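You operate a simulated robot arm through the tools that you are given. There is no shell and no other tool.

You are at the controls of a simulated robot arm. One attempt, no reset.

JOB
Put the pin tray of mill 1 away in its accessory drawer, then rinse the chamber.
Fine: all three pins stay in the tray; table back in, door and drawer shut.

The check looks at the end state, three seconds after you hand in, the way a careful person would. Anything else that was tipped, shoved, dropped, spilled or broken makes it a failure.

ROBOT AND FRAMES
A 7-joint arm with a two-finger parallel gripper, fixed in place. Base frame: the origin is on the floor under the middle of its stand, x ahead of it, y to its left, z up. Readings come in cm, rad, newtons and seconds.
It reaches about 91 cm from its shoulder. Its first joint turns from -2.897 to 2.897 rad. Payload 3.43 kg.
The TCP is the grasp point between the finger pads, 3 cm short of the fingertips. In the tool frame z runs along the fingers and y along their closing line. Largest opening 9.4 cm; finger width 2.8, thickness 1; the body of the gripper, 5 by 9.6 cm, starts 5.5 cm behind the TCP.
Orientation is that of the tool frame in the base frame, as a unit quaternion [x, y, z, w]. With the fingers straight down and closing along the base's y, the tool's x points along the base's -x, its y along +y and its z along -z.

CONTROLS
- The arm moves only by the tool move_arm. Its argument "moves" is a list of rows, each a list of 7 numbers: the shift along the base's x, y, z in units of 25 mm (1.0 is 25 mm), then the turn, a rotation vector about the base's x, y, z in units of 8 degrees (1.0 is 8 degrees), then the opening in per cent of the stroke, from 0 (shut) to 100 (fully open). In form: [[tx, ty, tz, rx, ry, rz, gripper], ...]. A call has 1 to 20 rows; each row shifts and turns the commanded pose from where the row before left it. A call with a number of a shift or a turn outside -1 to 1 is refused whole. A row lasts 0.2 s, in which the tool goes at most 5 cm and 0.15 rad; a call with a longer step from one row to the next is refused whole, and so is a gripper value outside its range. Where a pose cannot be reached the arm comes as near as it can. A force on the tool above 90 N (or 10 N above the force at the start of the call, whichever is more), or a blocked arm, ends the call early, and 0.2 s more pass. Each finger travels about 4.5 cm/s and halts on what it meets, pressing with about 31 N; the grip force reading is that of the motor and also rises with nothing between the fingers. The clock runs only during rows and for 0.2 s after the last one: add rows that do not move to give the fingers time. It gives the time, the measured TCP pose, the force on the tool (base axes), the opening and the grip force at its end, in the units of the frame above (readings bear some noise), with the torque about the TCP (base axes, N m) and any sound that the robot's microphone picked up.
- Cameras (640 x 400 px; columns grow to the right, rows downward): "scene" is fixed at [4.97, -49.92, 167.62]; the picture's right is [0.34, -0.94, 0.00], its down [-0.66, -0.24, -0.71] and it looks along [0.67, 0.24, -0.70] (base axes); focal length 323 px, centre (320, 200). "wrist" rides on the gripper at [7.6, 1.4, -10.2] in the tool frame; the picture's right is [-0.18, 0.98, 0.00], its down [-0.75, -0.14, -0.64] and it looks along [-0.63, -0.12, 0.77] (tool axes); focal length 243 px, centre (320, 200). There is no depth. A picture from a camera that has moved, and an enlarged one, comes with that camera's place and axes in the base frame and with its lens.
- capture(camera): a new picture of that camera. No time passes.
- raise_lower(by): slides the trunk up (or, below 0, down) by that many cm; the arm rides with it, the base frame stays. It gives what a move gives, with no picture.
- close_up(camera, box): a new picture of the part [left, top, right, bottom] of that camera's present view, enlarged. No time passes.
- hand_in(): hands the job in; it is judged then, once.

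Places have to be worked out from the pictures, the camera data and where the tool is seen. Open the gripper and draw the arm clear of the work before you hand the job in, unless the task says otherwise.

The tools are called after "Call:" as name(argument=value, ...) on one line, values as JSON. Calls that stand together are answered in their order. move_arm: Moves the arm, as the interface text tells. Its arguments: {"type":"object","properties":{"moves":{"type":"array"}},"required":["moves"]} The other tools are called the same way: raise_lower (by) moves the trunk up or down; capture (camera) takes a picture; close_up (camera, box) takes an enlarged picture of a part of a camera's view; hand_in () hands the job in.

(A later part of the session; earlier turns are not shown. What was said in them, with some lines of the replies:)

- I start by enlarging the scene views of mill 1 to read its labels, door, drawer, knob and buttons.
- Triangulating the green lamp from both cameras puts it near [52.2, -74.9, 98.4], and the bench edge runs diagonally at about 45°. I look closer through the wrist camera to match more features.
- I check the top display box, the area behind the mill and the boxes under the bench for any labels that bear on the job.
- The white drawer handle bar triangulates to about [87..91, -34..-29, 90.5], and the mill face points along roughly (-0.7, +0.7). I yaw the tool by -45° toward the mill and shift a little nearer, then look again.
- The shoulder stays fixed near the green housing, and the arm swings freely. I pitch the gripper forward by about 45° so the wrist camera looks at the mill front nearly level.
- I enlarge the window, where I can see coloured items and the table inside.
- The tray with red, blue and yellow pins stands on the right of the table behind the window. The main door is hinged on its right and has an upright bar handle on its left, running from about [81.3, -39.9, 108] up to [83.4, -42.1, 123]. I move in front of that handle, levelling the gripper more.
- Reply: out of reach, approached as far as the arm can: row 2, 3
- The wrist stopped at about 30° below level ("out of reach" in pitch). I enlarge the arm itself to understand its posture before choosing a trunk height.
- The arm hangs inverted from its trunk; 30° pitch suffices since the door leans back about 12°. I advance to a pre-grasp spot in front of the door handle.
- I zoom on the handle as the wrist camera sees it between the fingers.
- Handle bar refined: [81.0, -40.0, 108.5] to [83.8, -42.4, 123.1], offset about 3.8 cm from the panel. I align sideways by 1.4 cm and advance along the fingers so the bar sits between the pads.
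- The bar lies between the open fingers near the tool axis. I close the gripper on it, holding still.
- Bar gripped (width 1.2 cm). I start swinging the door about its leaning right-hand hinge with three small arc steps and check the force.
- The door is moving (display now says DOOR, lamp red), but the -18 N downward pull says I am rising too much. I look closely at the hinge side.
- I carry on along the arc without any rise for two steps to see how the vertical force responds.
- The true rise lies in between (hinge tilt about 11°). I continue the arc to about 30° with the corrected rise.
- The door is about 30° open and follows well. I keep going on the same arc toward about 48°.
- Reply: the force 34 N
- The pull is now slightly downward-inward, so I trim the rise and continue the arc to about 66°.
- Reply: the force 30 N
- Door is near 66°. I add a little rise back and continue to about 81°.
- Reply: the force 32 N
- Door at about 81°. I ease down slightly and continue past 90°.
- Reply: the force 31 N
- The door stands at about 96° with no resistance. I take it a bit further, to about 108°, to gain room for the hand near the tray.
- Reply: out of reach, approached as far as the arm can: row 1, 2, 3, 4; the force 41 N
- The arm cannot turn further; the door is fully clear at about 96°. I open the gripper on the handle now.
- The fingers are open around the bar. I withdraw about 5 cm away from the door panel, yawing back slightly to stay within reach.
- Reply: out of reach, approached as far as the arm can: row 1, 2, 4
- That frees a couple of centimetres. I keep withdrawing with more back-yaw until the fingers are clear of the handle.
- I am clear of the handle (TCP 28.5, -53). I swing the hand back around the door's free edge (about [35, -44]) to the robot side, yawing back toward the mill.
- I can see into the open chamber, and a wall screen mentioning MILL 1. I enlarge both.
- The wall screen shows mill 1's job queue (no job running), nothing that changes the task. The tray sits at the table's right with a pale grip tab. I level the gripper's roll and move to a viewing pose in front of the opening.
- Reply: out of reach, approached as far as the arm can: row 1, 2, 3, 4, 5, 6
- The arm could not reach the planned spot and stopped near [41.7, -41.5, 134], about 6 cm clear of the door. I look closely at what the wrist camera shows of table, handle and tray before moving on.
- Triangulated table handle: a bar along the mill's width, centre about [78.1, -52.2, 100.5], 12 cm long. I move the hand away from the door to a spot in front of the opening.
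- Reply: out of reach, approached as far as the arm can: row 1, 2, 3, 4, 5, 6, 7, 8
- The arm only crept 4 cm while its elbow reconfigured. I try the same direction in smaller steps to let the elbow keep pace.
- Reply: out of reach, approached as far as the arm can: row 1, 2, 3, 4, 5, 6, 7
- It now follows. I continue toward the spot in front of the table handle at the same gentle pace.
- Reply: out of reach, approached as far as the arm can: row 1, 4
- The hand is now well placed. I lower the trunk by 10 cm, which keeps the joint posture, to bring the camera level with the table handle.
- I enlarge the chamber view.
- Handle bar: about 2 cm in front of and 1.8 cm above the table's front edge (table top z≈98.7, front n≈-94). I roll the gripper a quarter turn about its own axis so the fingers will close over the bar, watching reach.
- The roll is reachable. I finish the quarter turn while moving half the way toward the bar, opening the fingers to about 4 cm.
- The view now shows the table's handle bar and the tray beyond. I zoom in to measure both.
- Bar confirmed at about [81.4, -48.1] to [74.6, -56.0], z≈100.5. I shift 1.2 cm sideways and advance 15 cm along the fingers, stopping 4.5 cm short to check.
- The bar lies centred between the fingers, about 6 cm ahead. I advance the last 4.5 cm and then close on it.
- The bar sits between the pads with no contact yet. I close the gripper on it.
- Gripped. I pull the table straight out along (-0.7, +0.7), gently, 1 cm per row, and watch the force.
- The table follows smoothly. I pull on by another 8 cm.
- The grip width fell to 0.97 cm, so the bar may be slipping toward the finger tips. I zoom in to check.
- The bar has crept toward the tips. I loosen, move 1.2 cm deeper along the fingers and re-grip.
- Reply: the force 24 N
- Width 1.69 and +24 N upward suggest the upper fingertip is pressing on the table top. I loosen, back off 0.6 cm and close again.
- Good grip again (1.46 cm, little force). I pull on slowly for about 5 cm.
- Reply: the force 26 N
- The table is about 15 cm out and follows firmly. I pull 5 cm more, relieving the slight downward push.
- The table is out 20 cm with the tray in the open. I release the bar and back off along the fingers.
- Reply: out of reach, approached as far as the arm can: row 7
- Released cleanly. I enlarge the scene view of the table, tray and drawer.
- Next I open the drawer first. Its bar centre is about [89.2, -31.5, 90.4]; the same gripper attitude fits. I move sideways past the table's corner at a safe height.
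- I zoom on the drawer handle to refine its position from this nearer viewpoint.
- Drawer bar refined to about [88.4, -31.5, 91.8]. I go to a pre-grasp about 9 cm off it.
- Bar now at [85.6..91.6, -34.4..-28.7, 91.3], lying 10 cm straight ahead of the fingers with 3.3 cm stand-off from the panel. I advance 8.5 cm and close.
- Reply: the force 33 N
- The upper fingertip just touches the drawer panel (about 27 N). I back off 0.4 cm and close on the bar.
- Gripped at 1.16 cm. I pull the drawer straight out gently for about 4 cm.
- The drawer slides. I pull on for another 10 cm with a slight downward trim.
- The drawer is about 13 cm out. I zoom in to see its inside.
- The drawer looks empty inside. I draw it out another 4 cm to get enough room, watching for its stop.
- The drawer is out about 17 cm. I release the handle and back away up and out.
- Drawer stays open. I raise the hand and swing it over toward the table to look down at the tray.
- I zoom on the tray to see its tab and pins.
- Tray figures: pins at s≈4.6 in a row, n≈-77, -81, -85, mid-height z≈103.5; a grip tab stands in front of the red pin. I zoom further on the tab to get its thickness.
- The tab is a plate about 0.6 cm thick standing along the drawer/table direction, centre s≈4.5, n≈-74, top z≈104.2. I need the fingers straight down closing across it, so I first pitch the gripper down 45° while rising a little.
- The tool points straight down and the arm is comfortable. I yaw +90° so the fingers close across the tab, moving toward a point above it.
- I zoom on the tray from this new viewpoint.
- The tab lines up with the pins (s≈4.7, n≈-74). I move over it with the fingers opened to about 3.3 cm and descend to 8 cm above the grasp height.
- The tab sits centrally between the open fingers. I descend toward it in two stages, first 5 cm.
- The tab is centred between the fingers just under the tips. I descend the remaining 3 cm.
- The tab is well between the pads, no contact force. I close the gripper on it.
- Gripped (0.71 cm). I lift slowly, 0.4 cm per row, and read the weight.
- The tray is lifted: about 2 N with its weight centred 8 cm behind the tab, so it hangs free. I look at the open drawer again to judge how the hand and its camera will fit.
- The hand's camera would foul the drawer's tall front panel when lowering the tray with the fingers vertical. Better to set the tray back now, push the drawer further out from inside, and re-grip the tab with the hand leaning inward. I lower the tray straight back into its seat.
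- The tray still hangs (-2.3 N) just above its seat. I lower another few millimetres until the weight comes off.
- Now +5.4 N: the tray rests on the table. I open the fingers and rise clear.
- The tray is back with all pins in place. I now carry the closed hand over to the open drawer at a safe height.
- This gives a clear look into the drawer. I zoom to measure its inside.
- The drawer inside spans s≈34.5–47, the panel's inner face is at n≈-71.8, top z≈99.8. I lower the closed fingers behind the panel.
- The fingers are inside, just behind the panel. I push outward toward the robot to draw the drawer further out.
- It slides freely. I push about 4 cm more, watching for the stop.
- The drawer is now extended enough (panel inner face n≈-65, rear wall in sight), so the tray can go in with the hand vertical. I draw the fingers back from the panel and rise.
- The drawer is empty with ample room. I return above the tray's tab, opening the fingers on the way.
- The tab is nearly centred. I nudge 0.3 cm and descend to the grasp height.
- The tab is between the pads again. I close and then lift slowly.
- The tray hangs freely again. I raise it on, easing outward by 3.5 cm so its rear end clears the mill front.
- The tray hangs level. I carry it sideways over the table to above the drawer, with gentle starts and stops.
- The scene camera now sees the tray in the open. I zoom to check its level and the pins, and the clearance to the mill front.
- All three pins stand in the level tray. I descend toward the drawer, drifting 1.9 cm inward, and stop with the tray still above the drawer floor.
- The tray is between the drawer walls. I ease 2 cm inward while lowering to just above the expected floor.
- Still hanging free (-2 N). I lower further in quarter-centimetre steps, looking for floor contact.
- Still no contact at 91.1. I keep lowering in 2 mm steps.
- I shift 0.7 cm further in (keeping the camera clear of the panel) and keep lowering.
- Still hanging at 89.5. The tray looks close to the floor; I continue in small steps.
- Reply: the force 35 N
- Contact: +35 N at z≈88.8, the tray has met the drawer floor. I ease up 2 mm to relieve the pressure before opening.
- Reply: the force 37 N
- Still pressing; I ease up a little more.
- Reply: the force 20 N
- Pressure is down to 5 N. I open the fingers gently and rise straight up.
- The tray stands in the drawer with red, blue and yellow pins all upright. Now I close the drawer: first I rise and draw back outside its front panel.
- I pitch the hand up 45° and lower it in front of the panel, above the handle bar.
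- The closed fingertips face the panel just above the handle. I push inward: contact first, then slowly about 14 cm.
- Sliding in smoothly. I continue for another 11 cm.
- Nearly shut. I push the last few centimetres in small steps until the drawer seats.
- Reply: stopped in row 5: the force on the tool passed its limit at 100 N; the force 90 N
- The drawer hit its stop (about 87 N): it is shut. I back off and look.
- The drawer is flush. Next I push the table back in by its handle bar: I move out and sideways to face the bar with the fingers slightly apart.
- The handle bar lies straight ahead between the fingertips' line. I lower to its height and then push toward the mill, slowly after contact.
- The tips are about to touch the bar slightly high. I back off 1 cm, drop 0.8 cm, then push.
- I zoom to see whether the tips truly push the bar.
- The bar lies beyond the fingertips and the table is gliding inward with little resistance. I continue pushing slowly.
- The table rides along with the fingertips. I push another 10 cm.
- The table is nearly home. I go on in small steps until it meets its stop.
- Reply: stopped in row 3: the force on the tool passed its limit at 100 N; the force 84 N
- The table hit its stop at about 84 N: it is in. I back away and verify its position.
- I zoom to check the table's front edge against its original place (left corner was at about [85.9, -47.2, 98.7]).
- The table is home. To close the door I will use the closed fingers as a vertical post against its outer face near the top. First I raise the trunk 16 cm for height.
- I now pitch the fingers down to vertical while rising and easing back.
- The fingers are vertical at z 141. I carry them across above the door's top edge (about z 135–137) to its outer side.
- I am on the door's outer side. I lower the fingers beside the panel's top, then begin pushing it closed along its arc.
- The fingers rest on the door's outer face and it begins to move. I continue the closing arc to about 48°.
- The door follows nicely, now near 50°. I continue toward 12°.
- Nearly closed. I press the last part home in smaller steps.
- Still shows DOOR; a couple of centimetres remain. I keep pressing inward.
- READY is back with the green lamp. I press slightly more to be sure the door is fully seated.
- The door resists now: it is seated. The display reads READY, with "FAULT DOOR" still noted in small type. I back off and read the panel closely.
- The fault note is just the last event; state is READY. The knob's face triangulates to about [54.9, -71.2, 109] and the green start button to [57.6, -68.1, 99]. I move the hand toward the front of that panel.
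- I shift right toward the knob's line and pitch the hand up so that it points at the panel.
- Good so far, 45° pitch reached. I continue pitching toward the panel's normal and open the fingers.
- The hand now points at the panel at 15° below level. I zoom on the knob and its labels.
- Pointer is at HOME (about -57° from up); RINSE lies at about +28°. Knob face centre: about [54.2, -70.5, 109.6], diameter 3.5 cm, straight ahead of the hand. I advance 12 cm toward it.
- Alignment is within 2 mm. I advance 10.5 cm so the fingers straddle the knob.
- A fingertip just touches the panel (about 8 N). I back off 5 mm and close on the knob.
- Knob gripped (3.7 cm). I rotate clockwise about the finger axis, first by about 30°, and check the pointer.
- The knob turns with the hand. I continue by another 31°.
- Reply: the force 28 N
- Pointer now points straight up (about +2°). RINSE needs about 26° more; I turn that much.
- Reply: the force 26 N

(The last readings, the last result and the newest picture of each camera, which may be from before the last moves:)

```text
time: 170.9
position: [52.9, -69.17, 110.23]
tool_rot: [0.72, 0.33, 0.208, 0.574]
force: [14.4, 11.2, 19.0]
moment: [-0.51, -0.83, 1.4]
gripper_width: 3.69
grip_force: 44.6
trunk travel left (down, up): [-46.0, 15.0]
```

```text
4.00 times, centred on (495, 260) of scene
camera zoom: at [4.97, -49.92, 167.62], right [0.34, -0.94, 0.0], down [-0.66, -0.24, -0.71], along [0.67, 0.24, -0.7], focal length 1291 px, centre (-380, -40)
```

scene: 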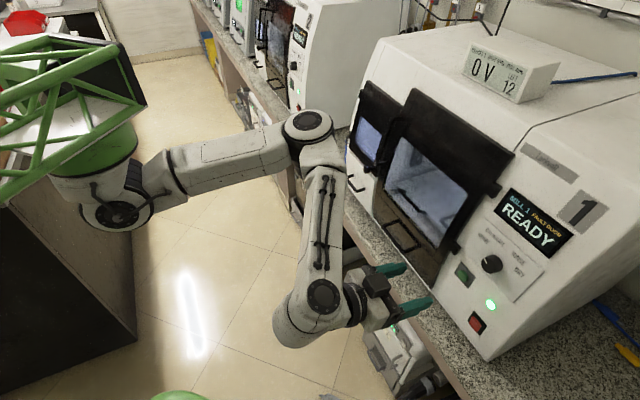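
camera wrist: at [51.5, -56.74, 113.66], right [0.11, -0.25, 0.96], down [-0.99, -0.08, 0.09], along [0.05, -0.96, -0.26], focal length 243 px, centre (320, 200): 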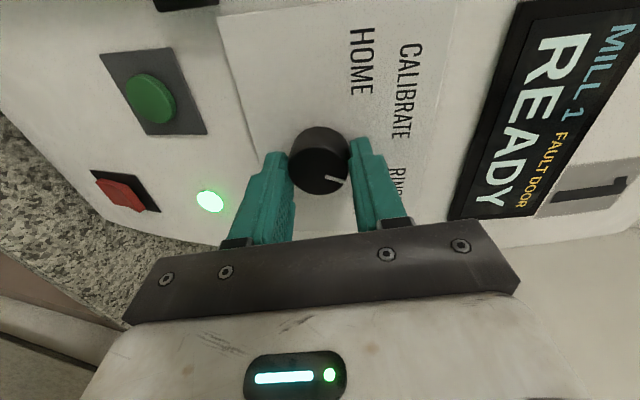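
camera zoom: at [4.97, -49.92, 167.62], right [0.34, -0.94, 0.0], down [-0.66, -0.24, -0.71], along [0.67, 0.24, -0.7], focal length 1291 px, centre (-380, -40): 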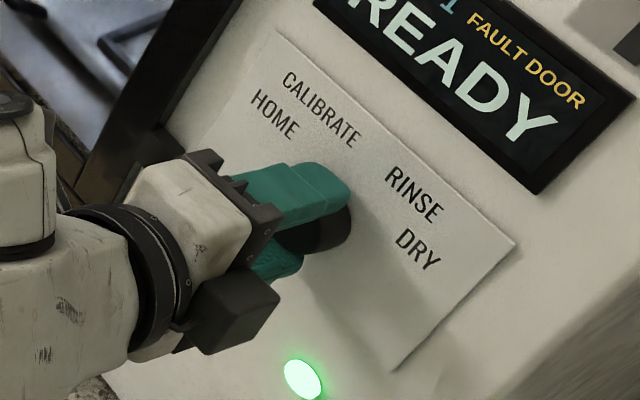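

The pointer appears to face RINSE. I release, back off and read it.

Call:
move_arm(moves=[[0, 0, 0, 0, 0, 0, 40], [0, 0, 0, 0, 0, 0, 60], [0, 0, 0, 0, 0, 0, 70], [0, 0, 0, 0, 0, 0, 70], [-0.5, 0.5, 0.2, 0, 0, 0, 70], [-0.65, 0.66, 0.25, 0, 0, 0, 70], [-0.65, 0.66, 0.25, 0, 0, 0, 70], [-0.65, 0.66, 0.25, 0, 0, 0, 70], [-0.65, 0.66, 0.25, 0, 0, 0, 70]])

Call:
capture(camera="wrist")

Call:
close_up(camera="scene", box=[440, 190, 570, 310])

```text
time: 172.9
position: [45.07, -61.33, 113.12]
tool_rot: [0.721, 0.331, 0.207, 0.572]
force: [0.0, -0.2, 0.3]
moment: [0.01, 0.02, -0.01]
gripper_width: 6.56
grip_force: 0.2
trunk travel left (down, up): [-46.0, 15.0]
```

```text
taken
camera wrist: at [43.68, -48.99, 116.46], right [0.11, -0.25, 0.96], down [-0.99, -0.08, 0.09], along [0.05, -0.96, -0.26], focal length 243 px, centre (320, 200)
```

wrist: 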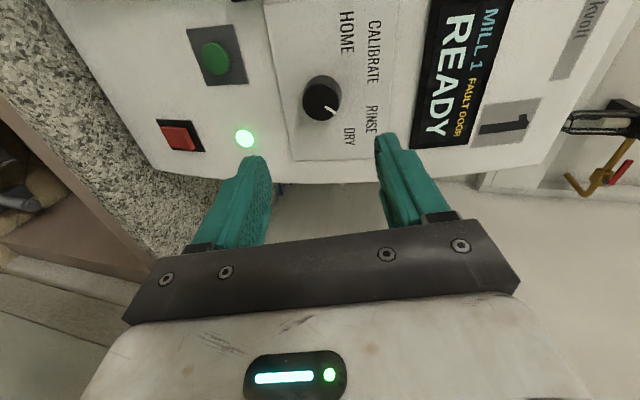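

```text
3.33 times, centred on (505, 250) of scene
camera zoom: at [4.97, -49.92, 167.62], right [0.34, -0.94, 0.0], down [-0.66, -0.24, -0.71], along [0.67, 0.24, -0.7], focal length 1076 px, centre (-297, 33)
```

zoom: 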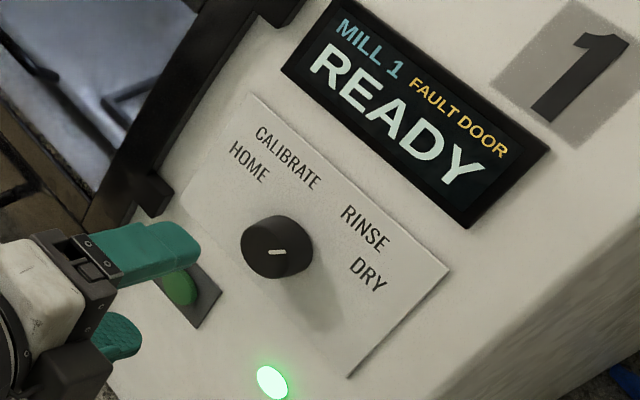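

I zoom on the knob for an exact angle.

Call:
close_up(camera="wrist", box=[250, 0, 410, 170])

Call:
close_up(camera="scene", box=[465, 230, 545, 290])

```text
2.35 times, centred on (330, 85) of wrist
camera zoom: at [43.68, -48.99, 116.46], right [0.11, -0.25, 0.96], down [-0.99, -0.08, 0.09], along [0.05, -0.96, -0.26], focal length 571 px, centre (296, 471)
```

zoom: 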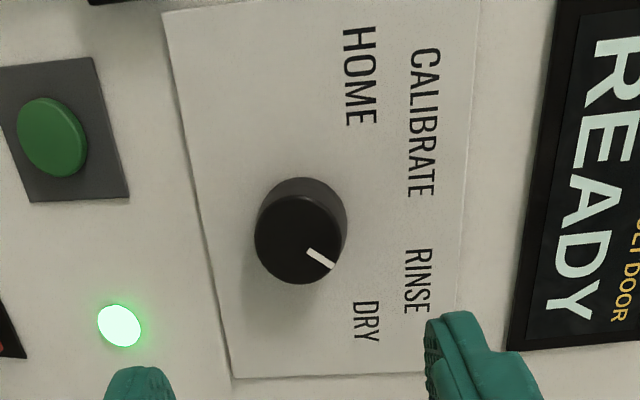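

```text
6.67 times, centred on (505, 260) of scene
camera zoom: at [4.97, -49.92, 167.62], right [0.34, -0.94, 0.0], down [-0.66, -0.24, -0.71], along [0.67, 0.24, -0.7], focal length 2152 px, centre (-913, -200)
```

zoom: 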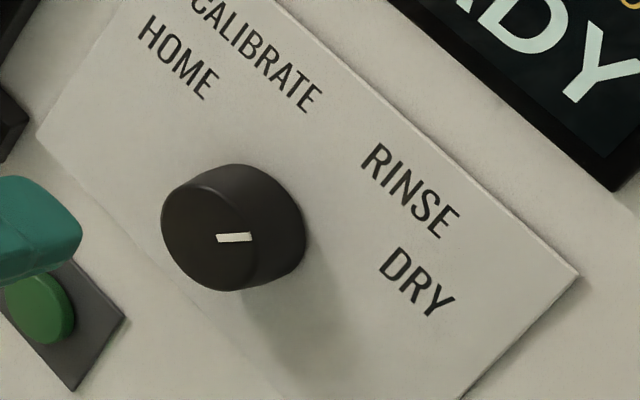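

The two views disagree slightly on the pointer angle (scene ≈32°, wrist ≈40°). I enlarge more to measure.

Call:
close_up(camera="wrist", box=[290, 60, 380, 150])

Call:
close_up(camera="scene", box=[475, 245, 515, 285])

```text
4.44 times, centred on (335, 105) of wrist
camera zoom: at [43.68, -48.99, 116.46], right [0.11, -0.25, 0.96], down [-0.99, -0.08, 0.09], along [0.05, -0.96, -0.26], focal length 1078 px, centre (253, 622)
```

zoom: 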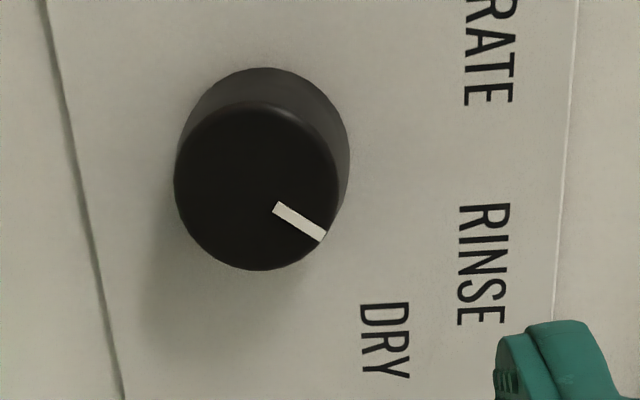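

```text
10.00 times, centred on (495, 265) of scene
camera zoom: at [4.97, -49.92, 167.62], right [0.34, -0.94, 0.0], down [-0.66, -0.24, -0.71], along [0.67, 0.24, -0.7], focal length 3228 px, centre (-1430, -450)
```

zoom: 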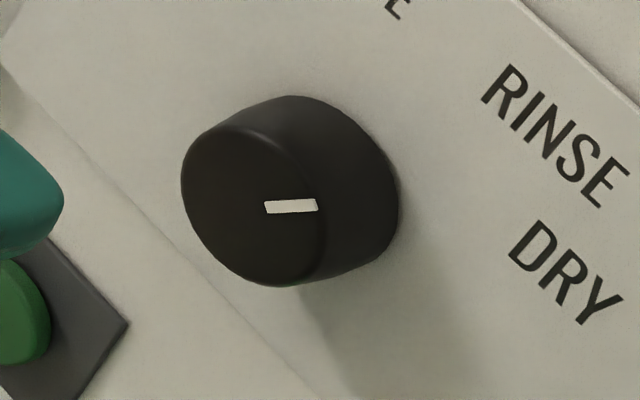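

3D fitting gives the pointer at about +36°, labels RINSE at +30° and DRY at +60°. It is nearest RINSE, but I prefer it exact, so I re-approach the knob with the same attitude.

Call:
move_arm(moves=[[0.6, -0.6, -0.23, 0, 0, 0, 70], [0.65, -0.65, -0.24, 0, 0, 0, 70], [0.65, -0.65, -0.24, 0, 0, 0, 70], [0.65, -0.65, -0.24, 0, 0, 0, 70], [0.55, -0.55, -0.2, 0, 0, 0, 70], [0, 0, 0, 0, 0, 0, 55], [0, 0, 0, 0, 0, 0, 45], [0, 0, 0, 0, 0, 0, 38], [0, 0, 0, 0, 0, 0, 30], [0, 0, 0, 0, 0, 0, 20]])

Call:
close_up(camera="wrist", box=[230, 60, 440, 240])

```text
time: 175.1
position: [52.79, -68.93, 110.4]
tool_rot: [0.72, 0.331, 0.208, 0.574]
force: [4.6, -6.2, 12.9]
moment: [-0.51, -0.5, -0.02]
gripper_width: 3.68
grip_force: 45.1
trunk travel left (down, up): [-46.0, 15.0]
```

```text
2.22 times, centred on (335, 150) of wrist
camera zoom: at [51.48, -56.64, 113.69], right [0.11, -0.25, 0.96], down [-0.99, -0.08, 0.09], along [0.05, -0.96, -0.26], focal length 539 px, centre (287, 311)
```

zoom: 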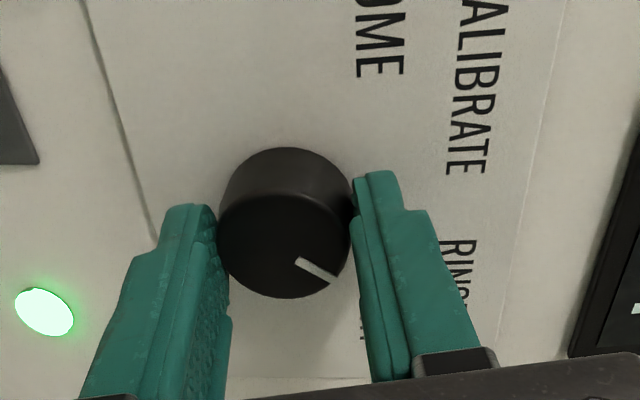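

Knob gripped again. I turn it back by about 6.5° and release, then back off to check.

Call:
move_arm(moves=[[0, 0, 0, -0.275, 0.28, 0.105, 20], [0, 0, 0, -0.275, 0.28, 0.105, 20], [0, 0, 0, 0, 0, 0, 20], [0, 0, 0, 0, 0, 0, 45], [0, 0, 0, 0, 0, 0, 60], [0, 0, 0, 0, 0, 0, 70], [0, 0, 0, 0, 0, 0, 70], [-0.5, 0.5, 0.2, 0, 0, 0, 70], [-0.65, 0.66, 0.25, 0, 0, 0, 70], [-0.65, 0.66, 0.25, 0, 0, 0, 70], [-0.65, 0.66, 0.25, 0, 0, 0, 70], [-0.65, 0.66, 0.25, 0, 0, 0, 70]])

Call:
close_up(camera="wrist", box=[290, 60, 380, 150])

Call:
close_up(camera="scene", box=[475, 245, 515, 285])

```text
time: 177.7
position: [44.9, -61.13, 113.0]
tool_rot: [0.702, 0.371, 0.173, 0.583]
force: [-0.2, 0.3, -0.3]
moment: [0.01, 0.02, 0.0]
gripper_width: 6.58
grip_force: 0.0
trunk travel left (down, up): [-46.0, 15.0]
```

```text
4.44 times, centred on (335, 105) of wrist
camera zoom: at [43.51, -48.61, 115.61], right [0.19, -0.18, 0.97], down [-0.98, -0.1, 0.18], along [0.06, -0.98, -0.19], focal length 1078 px, centre (253, 622)
```

zoom: 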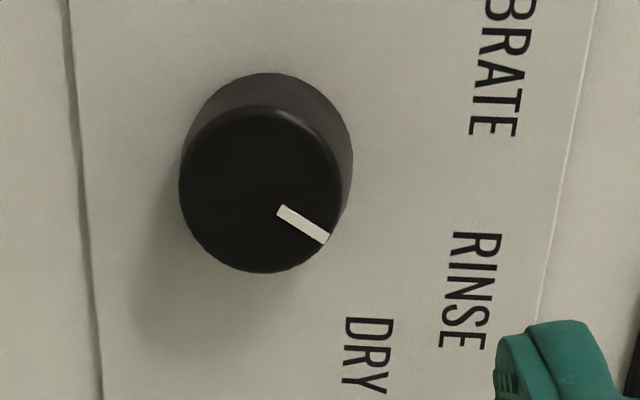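

```text
10.00 times, centred on (495, 265) of scene
camera zoom: at [4.97, -49.92, 167.62], right [0.34, -0.94, 0.0], down [-0.66, -0.24, -0.71], along [0.67, 0.24, -0.7], focal length 3228 px, centre (-1430, -450)
```

zoom: 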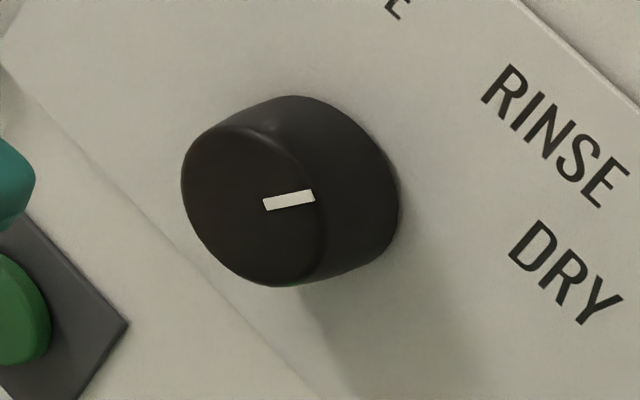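

The pointer now sits at about +31°, on RINSE. Next the green start button at about [57.5, -68.1, 99.3]: I close the fingers and move to 8 cm in front of it.

Call:
move_arm(moves=[[0.3, 0.1, -0.6, 0, 0, 0, 40], [0.41, 0.05, -0.85, 0, 0, 0, 10], [0.41, 0.05, -0.9, 0, 0, 0, 0], [0.41, 0.03, -0.9, 0, 0, 0, 0], [0.41, 0.02, -0.9, 0, 0, 0, 0], [0.12, 0, -0.19, 0, 0, 0, 0]])

Call:
capture(camera="wrist")

Call:
close_up(camera="scene", box=[390, 200, 550, 340])

```text
time: 179.1
position: [50.12, -60.54, 102.24]
tool_rot: [0.701, 0.372, 0.173, 0.583]
force: [-0.2, -0.2, -0.1]
moment: [-0.01, 0.04, 0.04]
gripper_width: 0.0
grip_force: 31.1
trunk travel left (down, up): [-46.0, 15.0]
```

```text
taken
camera wrist: at [48.65, -47.98, 104.86], right [0.19, -0.18, 0.97], down [-0.98, -0.1, 0.18], along [0.06, -0.98, -0.19], focal length 243 px, centre (320, 200)
```

wrist: 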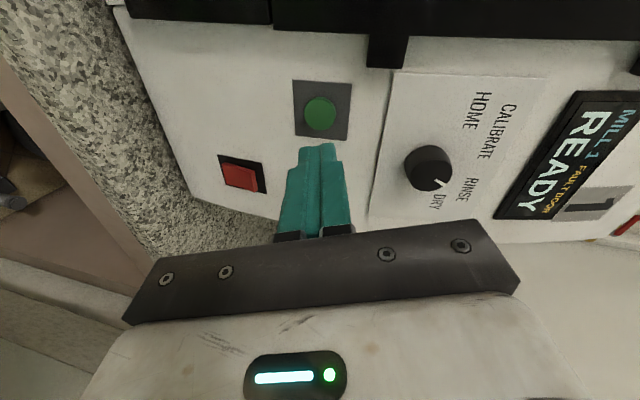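

```text
2.86 times, centred on (470, 270) of scene
camera zoom: at [4.97, -49.92, 167.62], right [0.34, -0.94, 0.0], down [-0.66, -0.24, -0.71], along [0.67, 0.24, -0.7], focal length 922 px, centre (-109, 0)
```

zoom: 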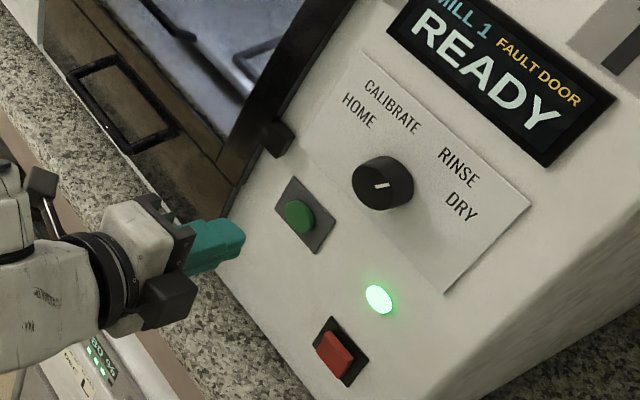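

The button is exactly on the finger axis, 8 cm beyond the tips. I advance 7.3 cm, then press in small steps.

Call:
move_arm(moves=[[0.4, -0.409, -0.155, 0, 0, 0, 0], [0.4, -0.409, -0.155, 0, 0, 0, 0], [0.4, -0.409, -0.155, 0, 0, 0, 0], [0.4, -0.409, -0.155, 0, 0, 0, 0], [0.35, -0.358, -0.136, 0, 0, 0, 0]])

Call:
close_up(camera="scene", box=[390, 200, 550, 340])

```text
time: 180.3
position: [54.96, -65.59, 100.22]
tool_rot: [0.701, 0.372, 0.174, 0.583]
force: [-0.4, 2.0, 0.7]
moment: [-0.01, -0.02, 0.01]
gripper_width: 0.02
grip_force: 31.1
trunk travel left (down, up): [-46.0, 15.0]
heard: click
```

```text
2.86 times, centred on (470, 270) of scene
camera zoom: at [4.97, -49.92, 167.62], right [0.34, -0.94, 0.0], down [-0.66, -0.24, -0.71], along [0.67, 0.24, -0.7], focal length 922 px, centre (-109, 0)
```

zoom: 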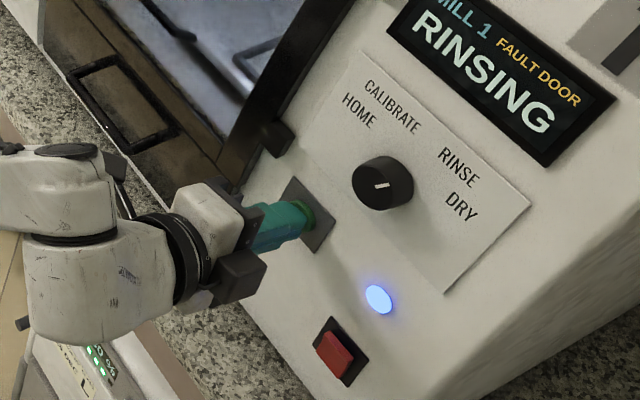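

A click, and the display now says RINSING with a blue lamp. I draw the hand back clear of the panel and open the gripper.

Call:
move_arm(moves=[[-0.4, 0.41, 0.155, 0, 0, 0, 0], [-0.6, 0.61, 0.23, 0, 0, 0, 20], [-0.6, 0.61, 0.23, 0, 0, 0, 50], [-0.6, 0.61, 0.23, 0, 0, 0, 60], [-0.6, 0.61, 0.23, 0, 0, 0, 60], [-0.6, 0.61, 0.23, 0, 0, 0, 60], [-0.5, 0.6, 0.3, 0, 0, 0, 60], [-0.3, 0.6, 0.3, 0, 0, 0, 60]])

Call:
capture(camera="scene")

```text
time: 182.1
position: [44.6, -53.98, 105.14]
tool_rot: [0.702, 0.372, 0.173, 0.582]
force: [1.1, 0.7, 0.1]
moment: [-0.02, 0.01, 0.02]
gripper_width: 5.67
grip_force: 0.0
trunk travel left (down, up): [-46.0, 15.0]
```

```text
taken
```

scene: 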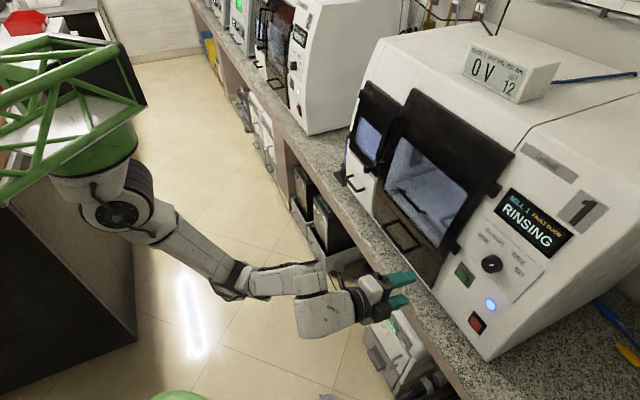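

Rinsing is under way. I retreat further and wait while watching the display.

Call:
move_arm(moves=[[-0.2, 0.5, 0.3, 0, 0, 0, 60], [-0.2, 0.5, 0.3, 0, 0, 0, 60], [-0.2, 0.5, 0.3, 0, 0, 0, 60], [-0.2, 0.5, 0.3, 0, 0, 0, 60], [-0.2, 0.5, 0.3, 0, 0, 0, 60], [0, 0, 0, 0, 0, 0, 60], [0, 0, 0, 0, 0, 0, 60], [0, 0, 0, 0, 0, 0, 60], [0, 0, 0, 0, 0, 0, 60], [0, 0, 0, 0, 0, 0, 60], [0, 0, 0, 0, 0, 0, 60], [0, 0, 0, 0, 0, 0, 60], [0, 0, 0, 0, 0, 0, 60], [0, 0, 0, 0, 0, 0, 60], [0, 0, 0, 0, 0, 0, 60]])

Call:
capture(camera="scene")

Call:
close_up(camera="scene", box=[340, 70, 600, 350])

```text
time: 185.3
position: [41.95, -47.75, 108.95]
tool_rot: [0.702, 0.371, 0.174, 0.583]
force: [0.3, -0.4, -0.1]
moment: [0.01, 0.04, 0.0]
gripper_width: 5.62
grip_force: 0.2
trunk travel left (down, up): [-46.0, 15.0]
```

```text
taken
```

scene: 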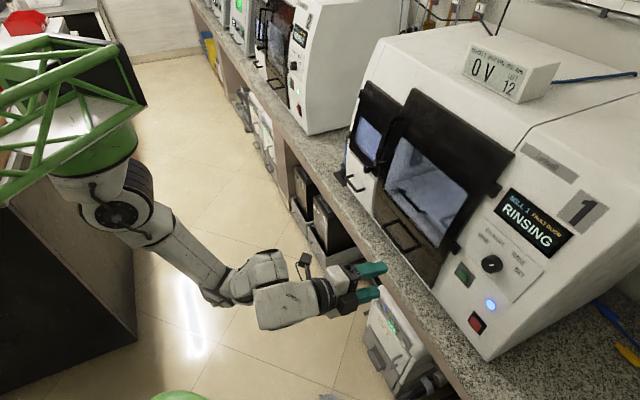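

```text
1.43 times, centred on (470, 210) of scene
camera zoom: at [4.97, -49.92, 167.62], right [0.34, -0.94, 0.0], down [-0.66, -0.24, -0.71], along [0.67, 0.24, -0.7], focal length 461 px, centre (106, 186)
```

zoom: 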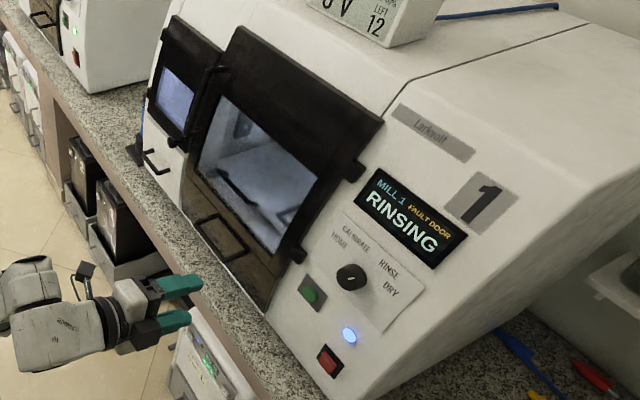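

Still RINSING. I wait a few more seconds for the cycle to finish.

Call:
move_arm(moves=[[0, 0, 0, 0, 0, 0, 60], [0, 0, 0, 0, 0, 0, 60], [0, 0, 0, 0, 0, 0, 60], [0, 0, 0, 0, 0, 0, 60], [0, 0, 0, 0, 0, 0, 60], [0, 0, 0, 0, 0, 0, 60], [0, 0, 0, 0, 0, 0, 60], [0, 0, 0, 0, 0, 0, 60], [0, 0, 0, 0, 0, 0, 60], [0, 0, 0, 0, 0, 0, 60], [0, 0, 0, 0, 0, 0, 60], [0, 0, 0, 0, 0, 0, 60], [0, 0, 0, 0, 0, 0, 60], [0, 0, 0, 0, 0, 0, 60], [0, 0, 0, 0, 0, 0, 60], [0, 0, 0, 0, 0, 0, 60], [0, 0, 0, 0, 0, 0, 60], [0, 0, 0, 0, 0, 0, 60], [0, 0, 0, 0, 0, 0, 60], [0, 0, 0, 0, 0, 0, 60]])

Call:
close_up(camera="scene", box=[440, 150, 600, 350])

```text
time: 189.5
position: [42.09, -47.59, 108.94]
tool_rot: [0.701, 0.371, 0.175, 0.583]
force: [-0.1, -0.8, -0.2]
moment: [-0.01, 0.03, 0.0]
gripper_width: 5.65
grip_force: 0.0
trunk travel left (down, up): [-46.0, 15.0]
```

```text
2.00 times, centred on (520, 250) of scene
camera zoom: at [4.97, -49.92, 167.62], right [0.34, -0.94, 0.0], down [-0.66, -0.24, -0.71], along [0.67, 0.24, -0.7], focal length 646 px, centre (-80, 100)
```

zoom: 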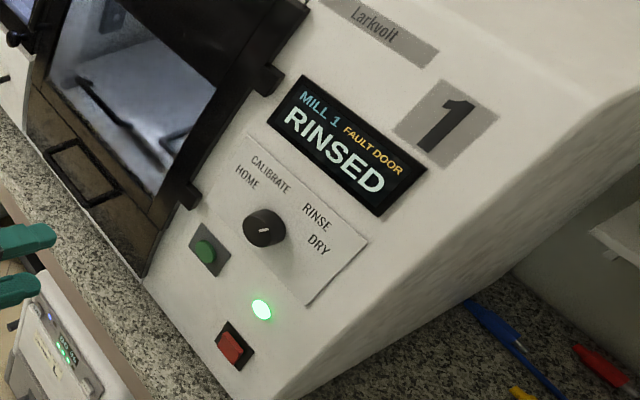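

The display reads RINSED. I draw the arm a little further away with the gripper fully open and take final looks at the door, drawer and surroundings.

Call:
move_arm(moves=[[-0.2, 0.5, 0.4, 0, 0, 0, 100], [-0.2, 0.5, 0.4, 0, 0, 0, 100], [-0.2, 0.5, 0.4, 0, 0, 0, 100], [-0.2, 0.4, 0.4, 0, 0, 0, 100], [0, 0, 0, 0, 0, 0, 100]])

Call:
capture(camera="scene")

Call:
close_up(camera="scene", box=[320, 70, 530, 290])

Call:
close_up(camera="scene", box=[325, 130, 425, 230])

```text
time: 190.7
position: [39.98, -43.94, 112.55]
tool_rot: [0.701, 0.373, 0.174, 0.582]
force: [0.3, -0.5, -0.3]
moment: [0.02, 0.0, -0.01]
gripper_width: 9.39
grip_force: 0.1
out of reach, approached as far as the arm can: row 3, 4
trunk travel left (down, up): [-46.0, 15.0]
```

```text
taken
```

scene: 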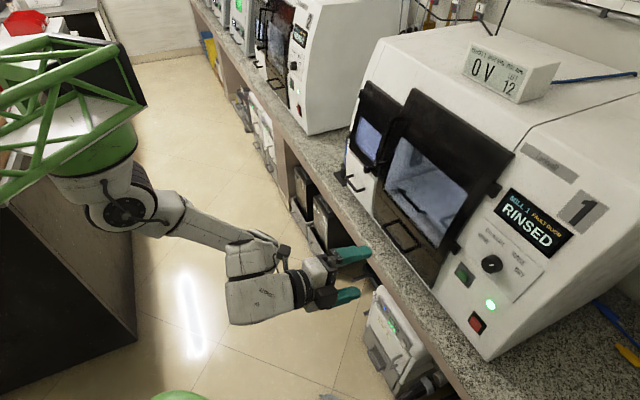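

```text
1.82 times, centred on (425, 180) of scene
camera zoom: at [4.97, -49.92, 167.62], right [0.34, -0.94, 0.0], down [-0.66, -0.24, -0.71], along [0.67, 0.24, -0.7], focal length 587 px, centre (129, 236)
```

zoom: 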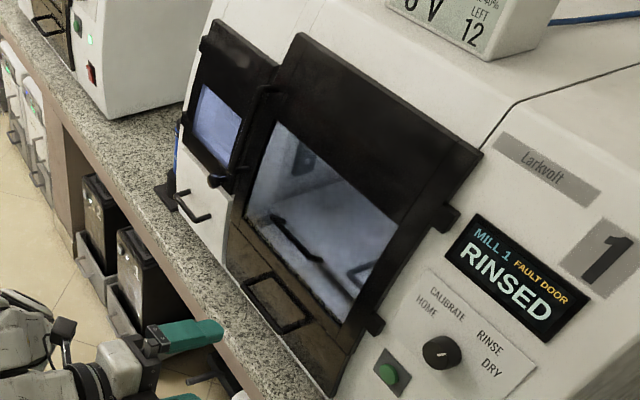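

```text
4.00 times, centred on (375, 180) of scene
camera zoom: at [4.97, -49.92, 167.62], right [0.34, -0.94, 0.0], down [-0.66, -0.24, -0.71], along [0.67, 0.24, -0.7], focal length 1291 px, centre (100, 280)
```

zoom: 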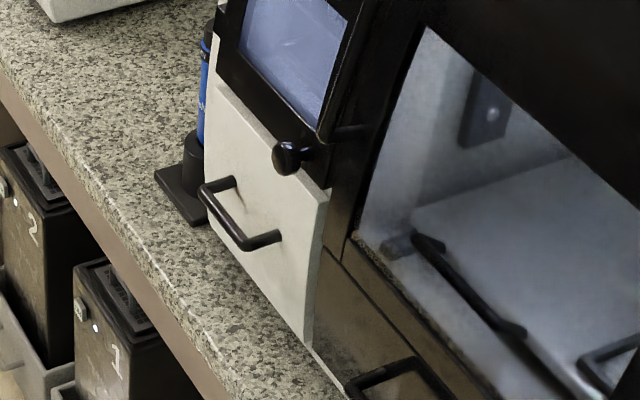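

Everything matches the starting picture: the drawer handle, table handle and door are back at their original pixels, the pins went in upright, and the display says RINSED. The gripper is open and the arm is clear, so I hand the job in.

Call:
hand_in()

```text
The job is handed in.
```

The pin tray of mill 1 is in the drawer below the small left-hand door, and the chamber has been rinsed; the display read RINSED at hand-in. That drawer carries no label; I took it for the accessory drawer because of its place on the mill.

- **Tray and pins:** the tray stood on the drawer floor with the red, blue and yellow pins upright when I last saw it. I could not look inside again after shutting the drawer.
- **Tray set down once:** partway through I put the tray back in its seat on the table to open the drawer further, then lifted it again. The pins stayed in.
- **Table, door and drawer:** all three are shut. The table and drawer handles line up with where they were in the first pictures.
- **Rinse:** I turned the knob from HOME to RINSE and pressed the green button once. The knob is still on RINSE.
- **Display note:** "FAULT DOOR" still shows in small type. It came on when I opened the door and did not clear, though the mill returned to READY, ran the full rinse and showed a green lamp.
- **Contact forces:** pushing the drawer and the table home, each hit its stop hard enough to trip the force limit (about 85–90 N read afterwards). I saw no damage, and nothing else in view was moved or tipped.

The gripper is open and the arm is drawn back from the mill.
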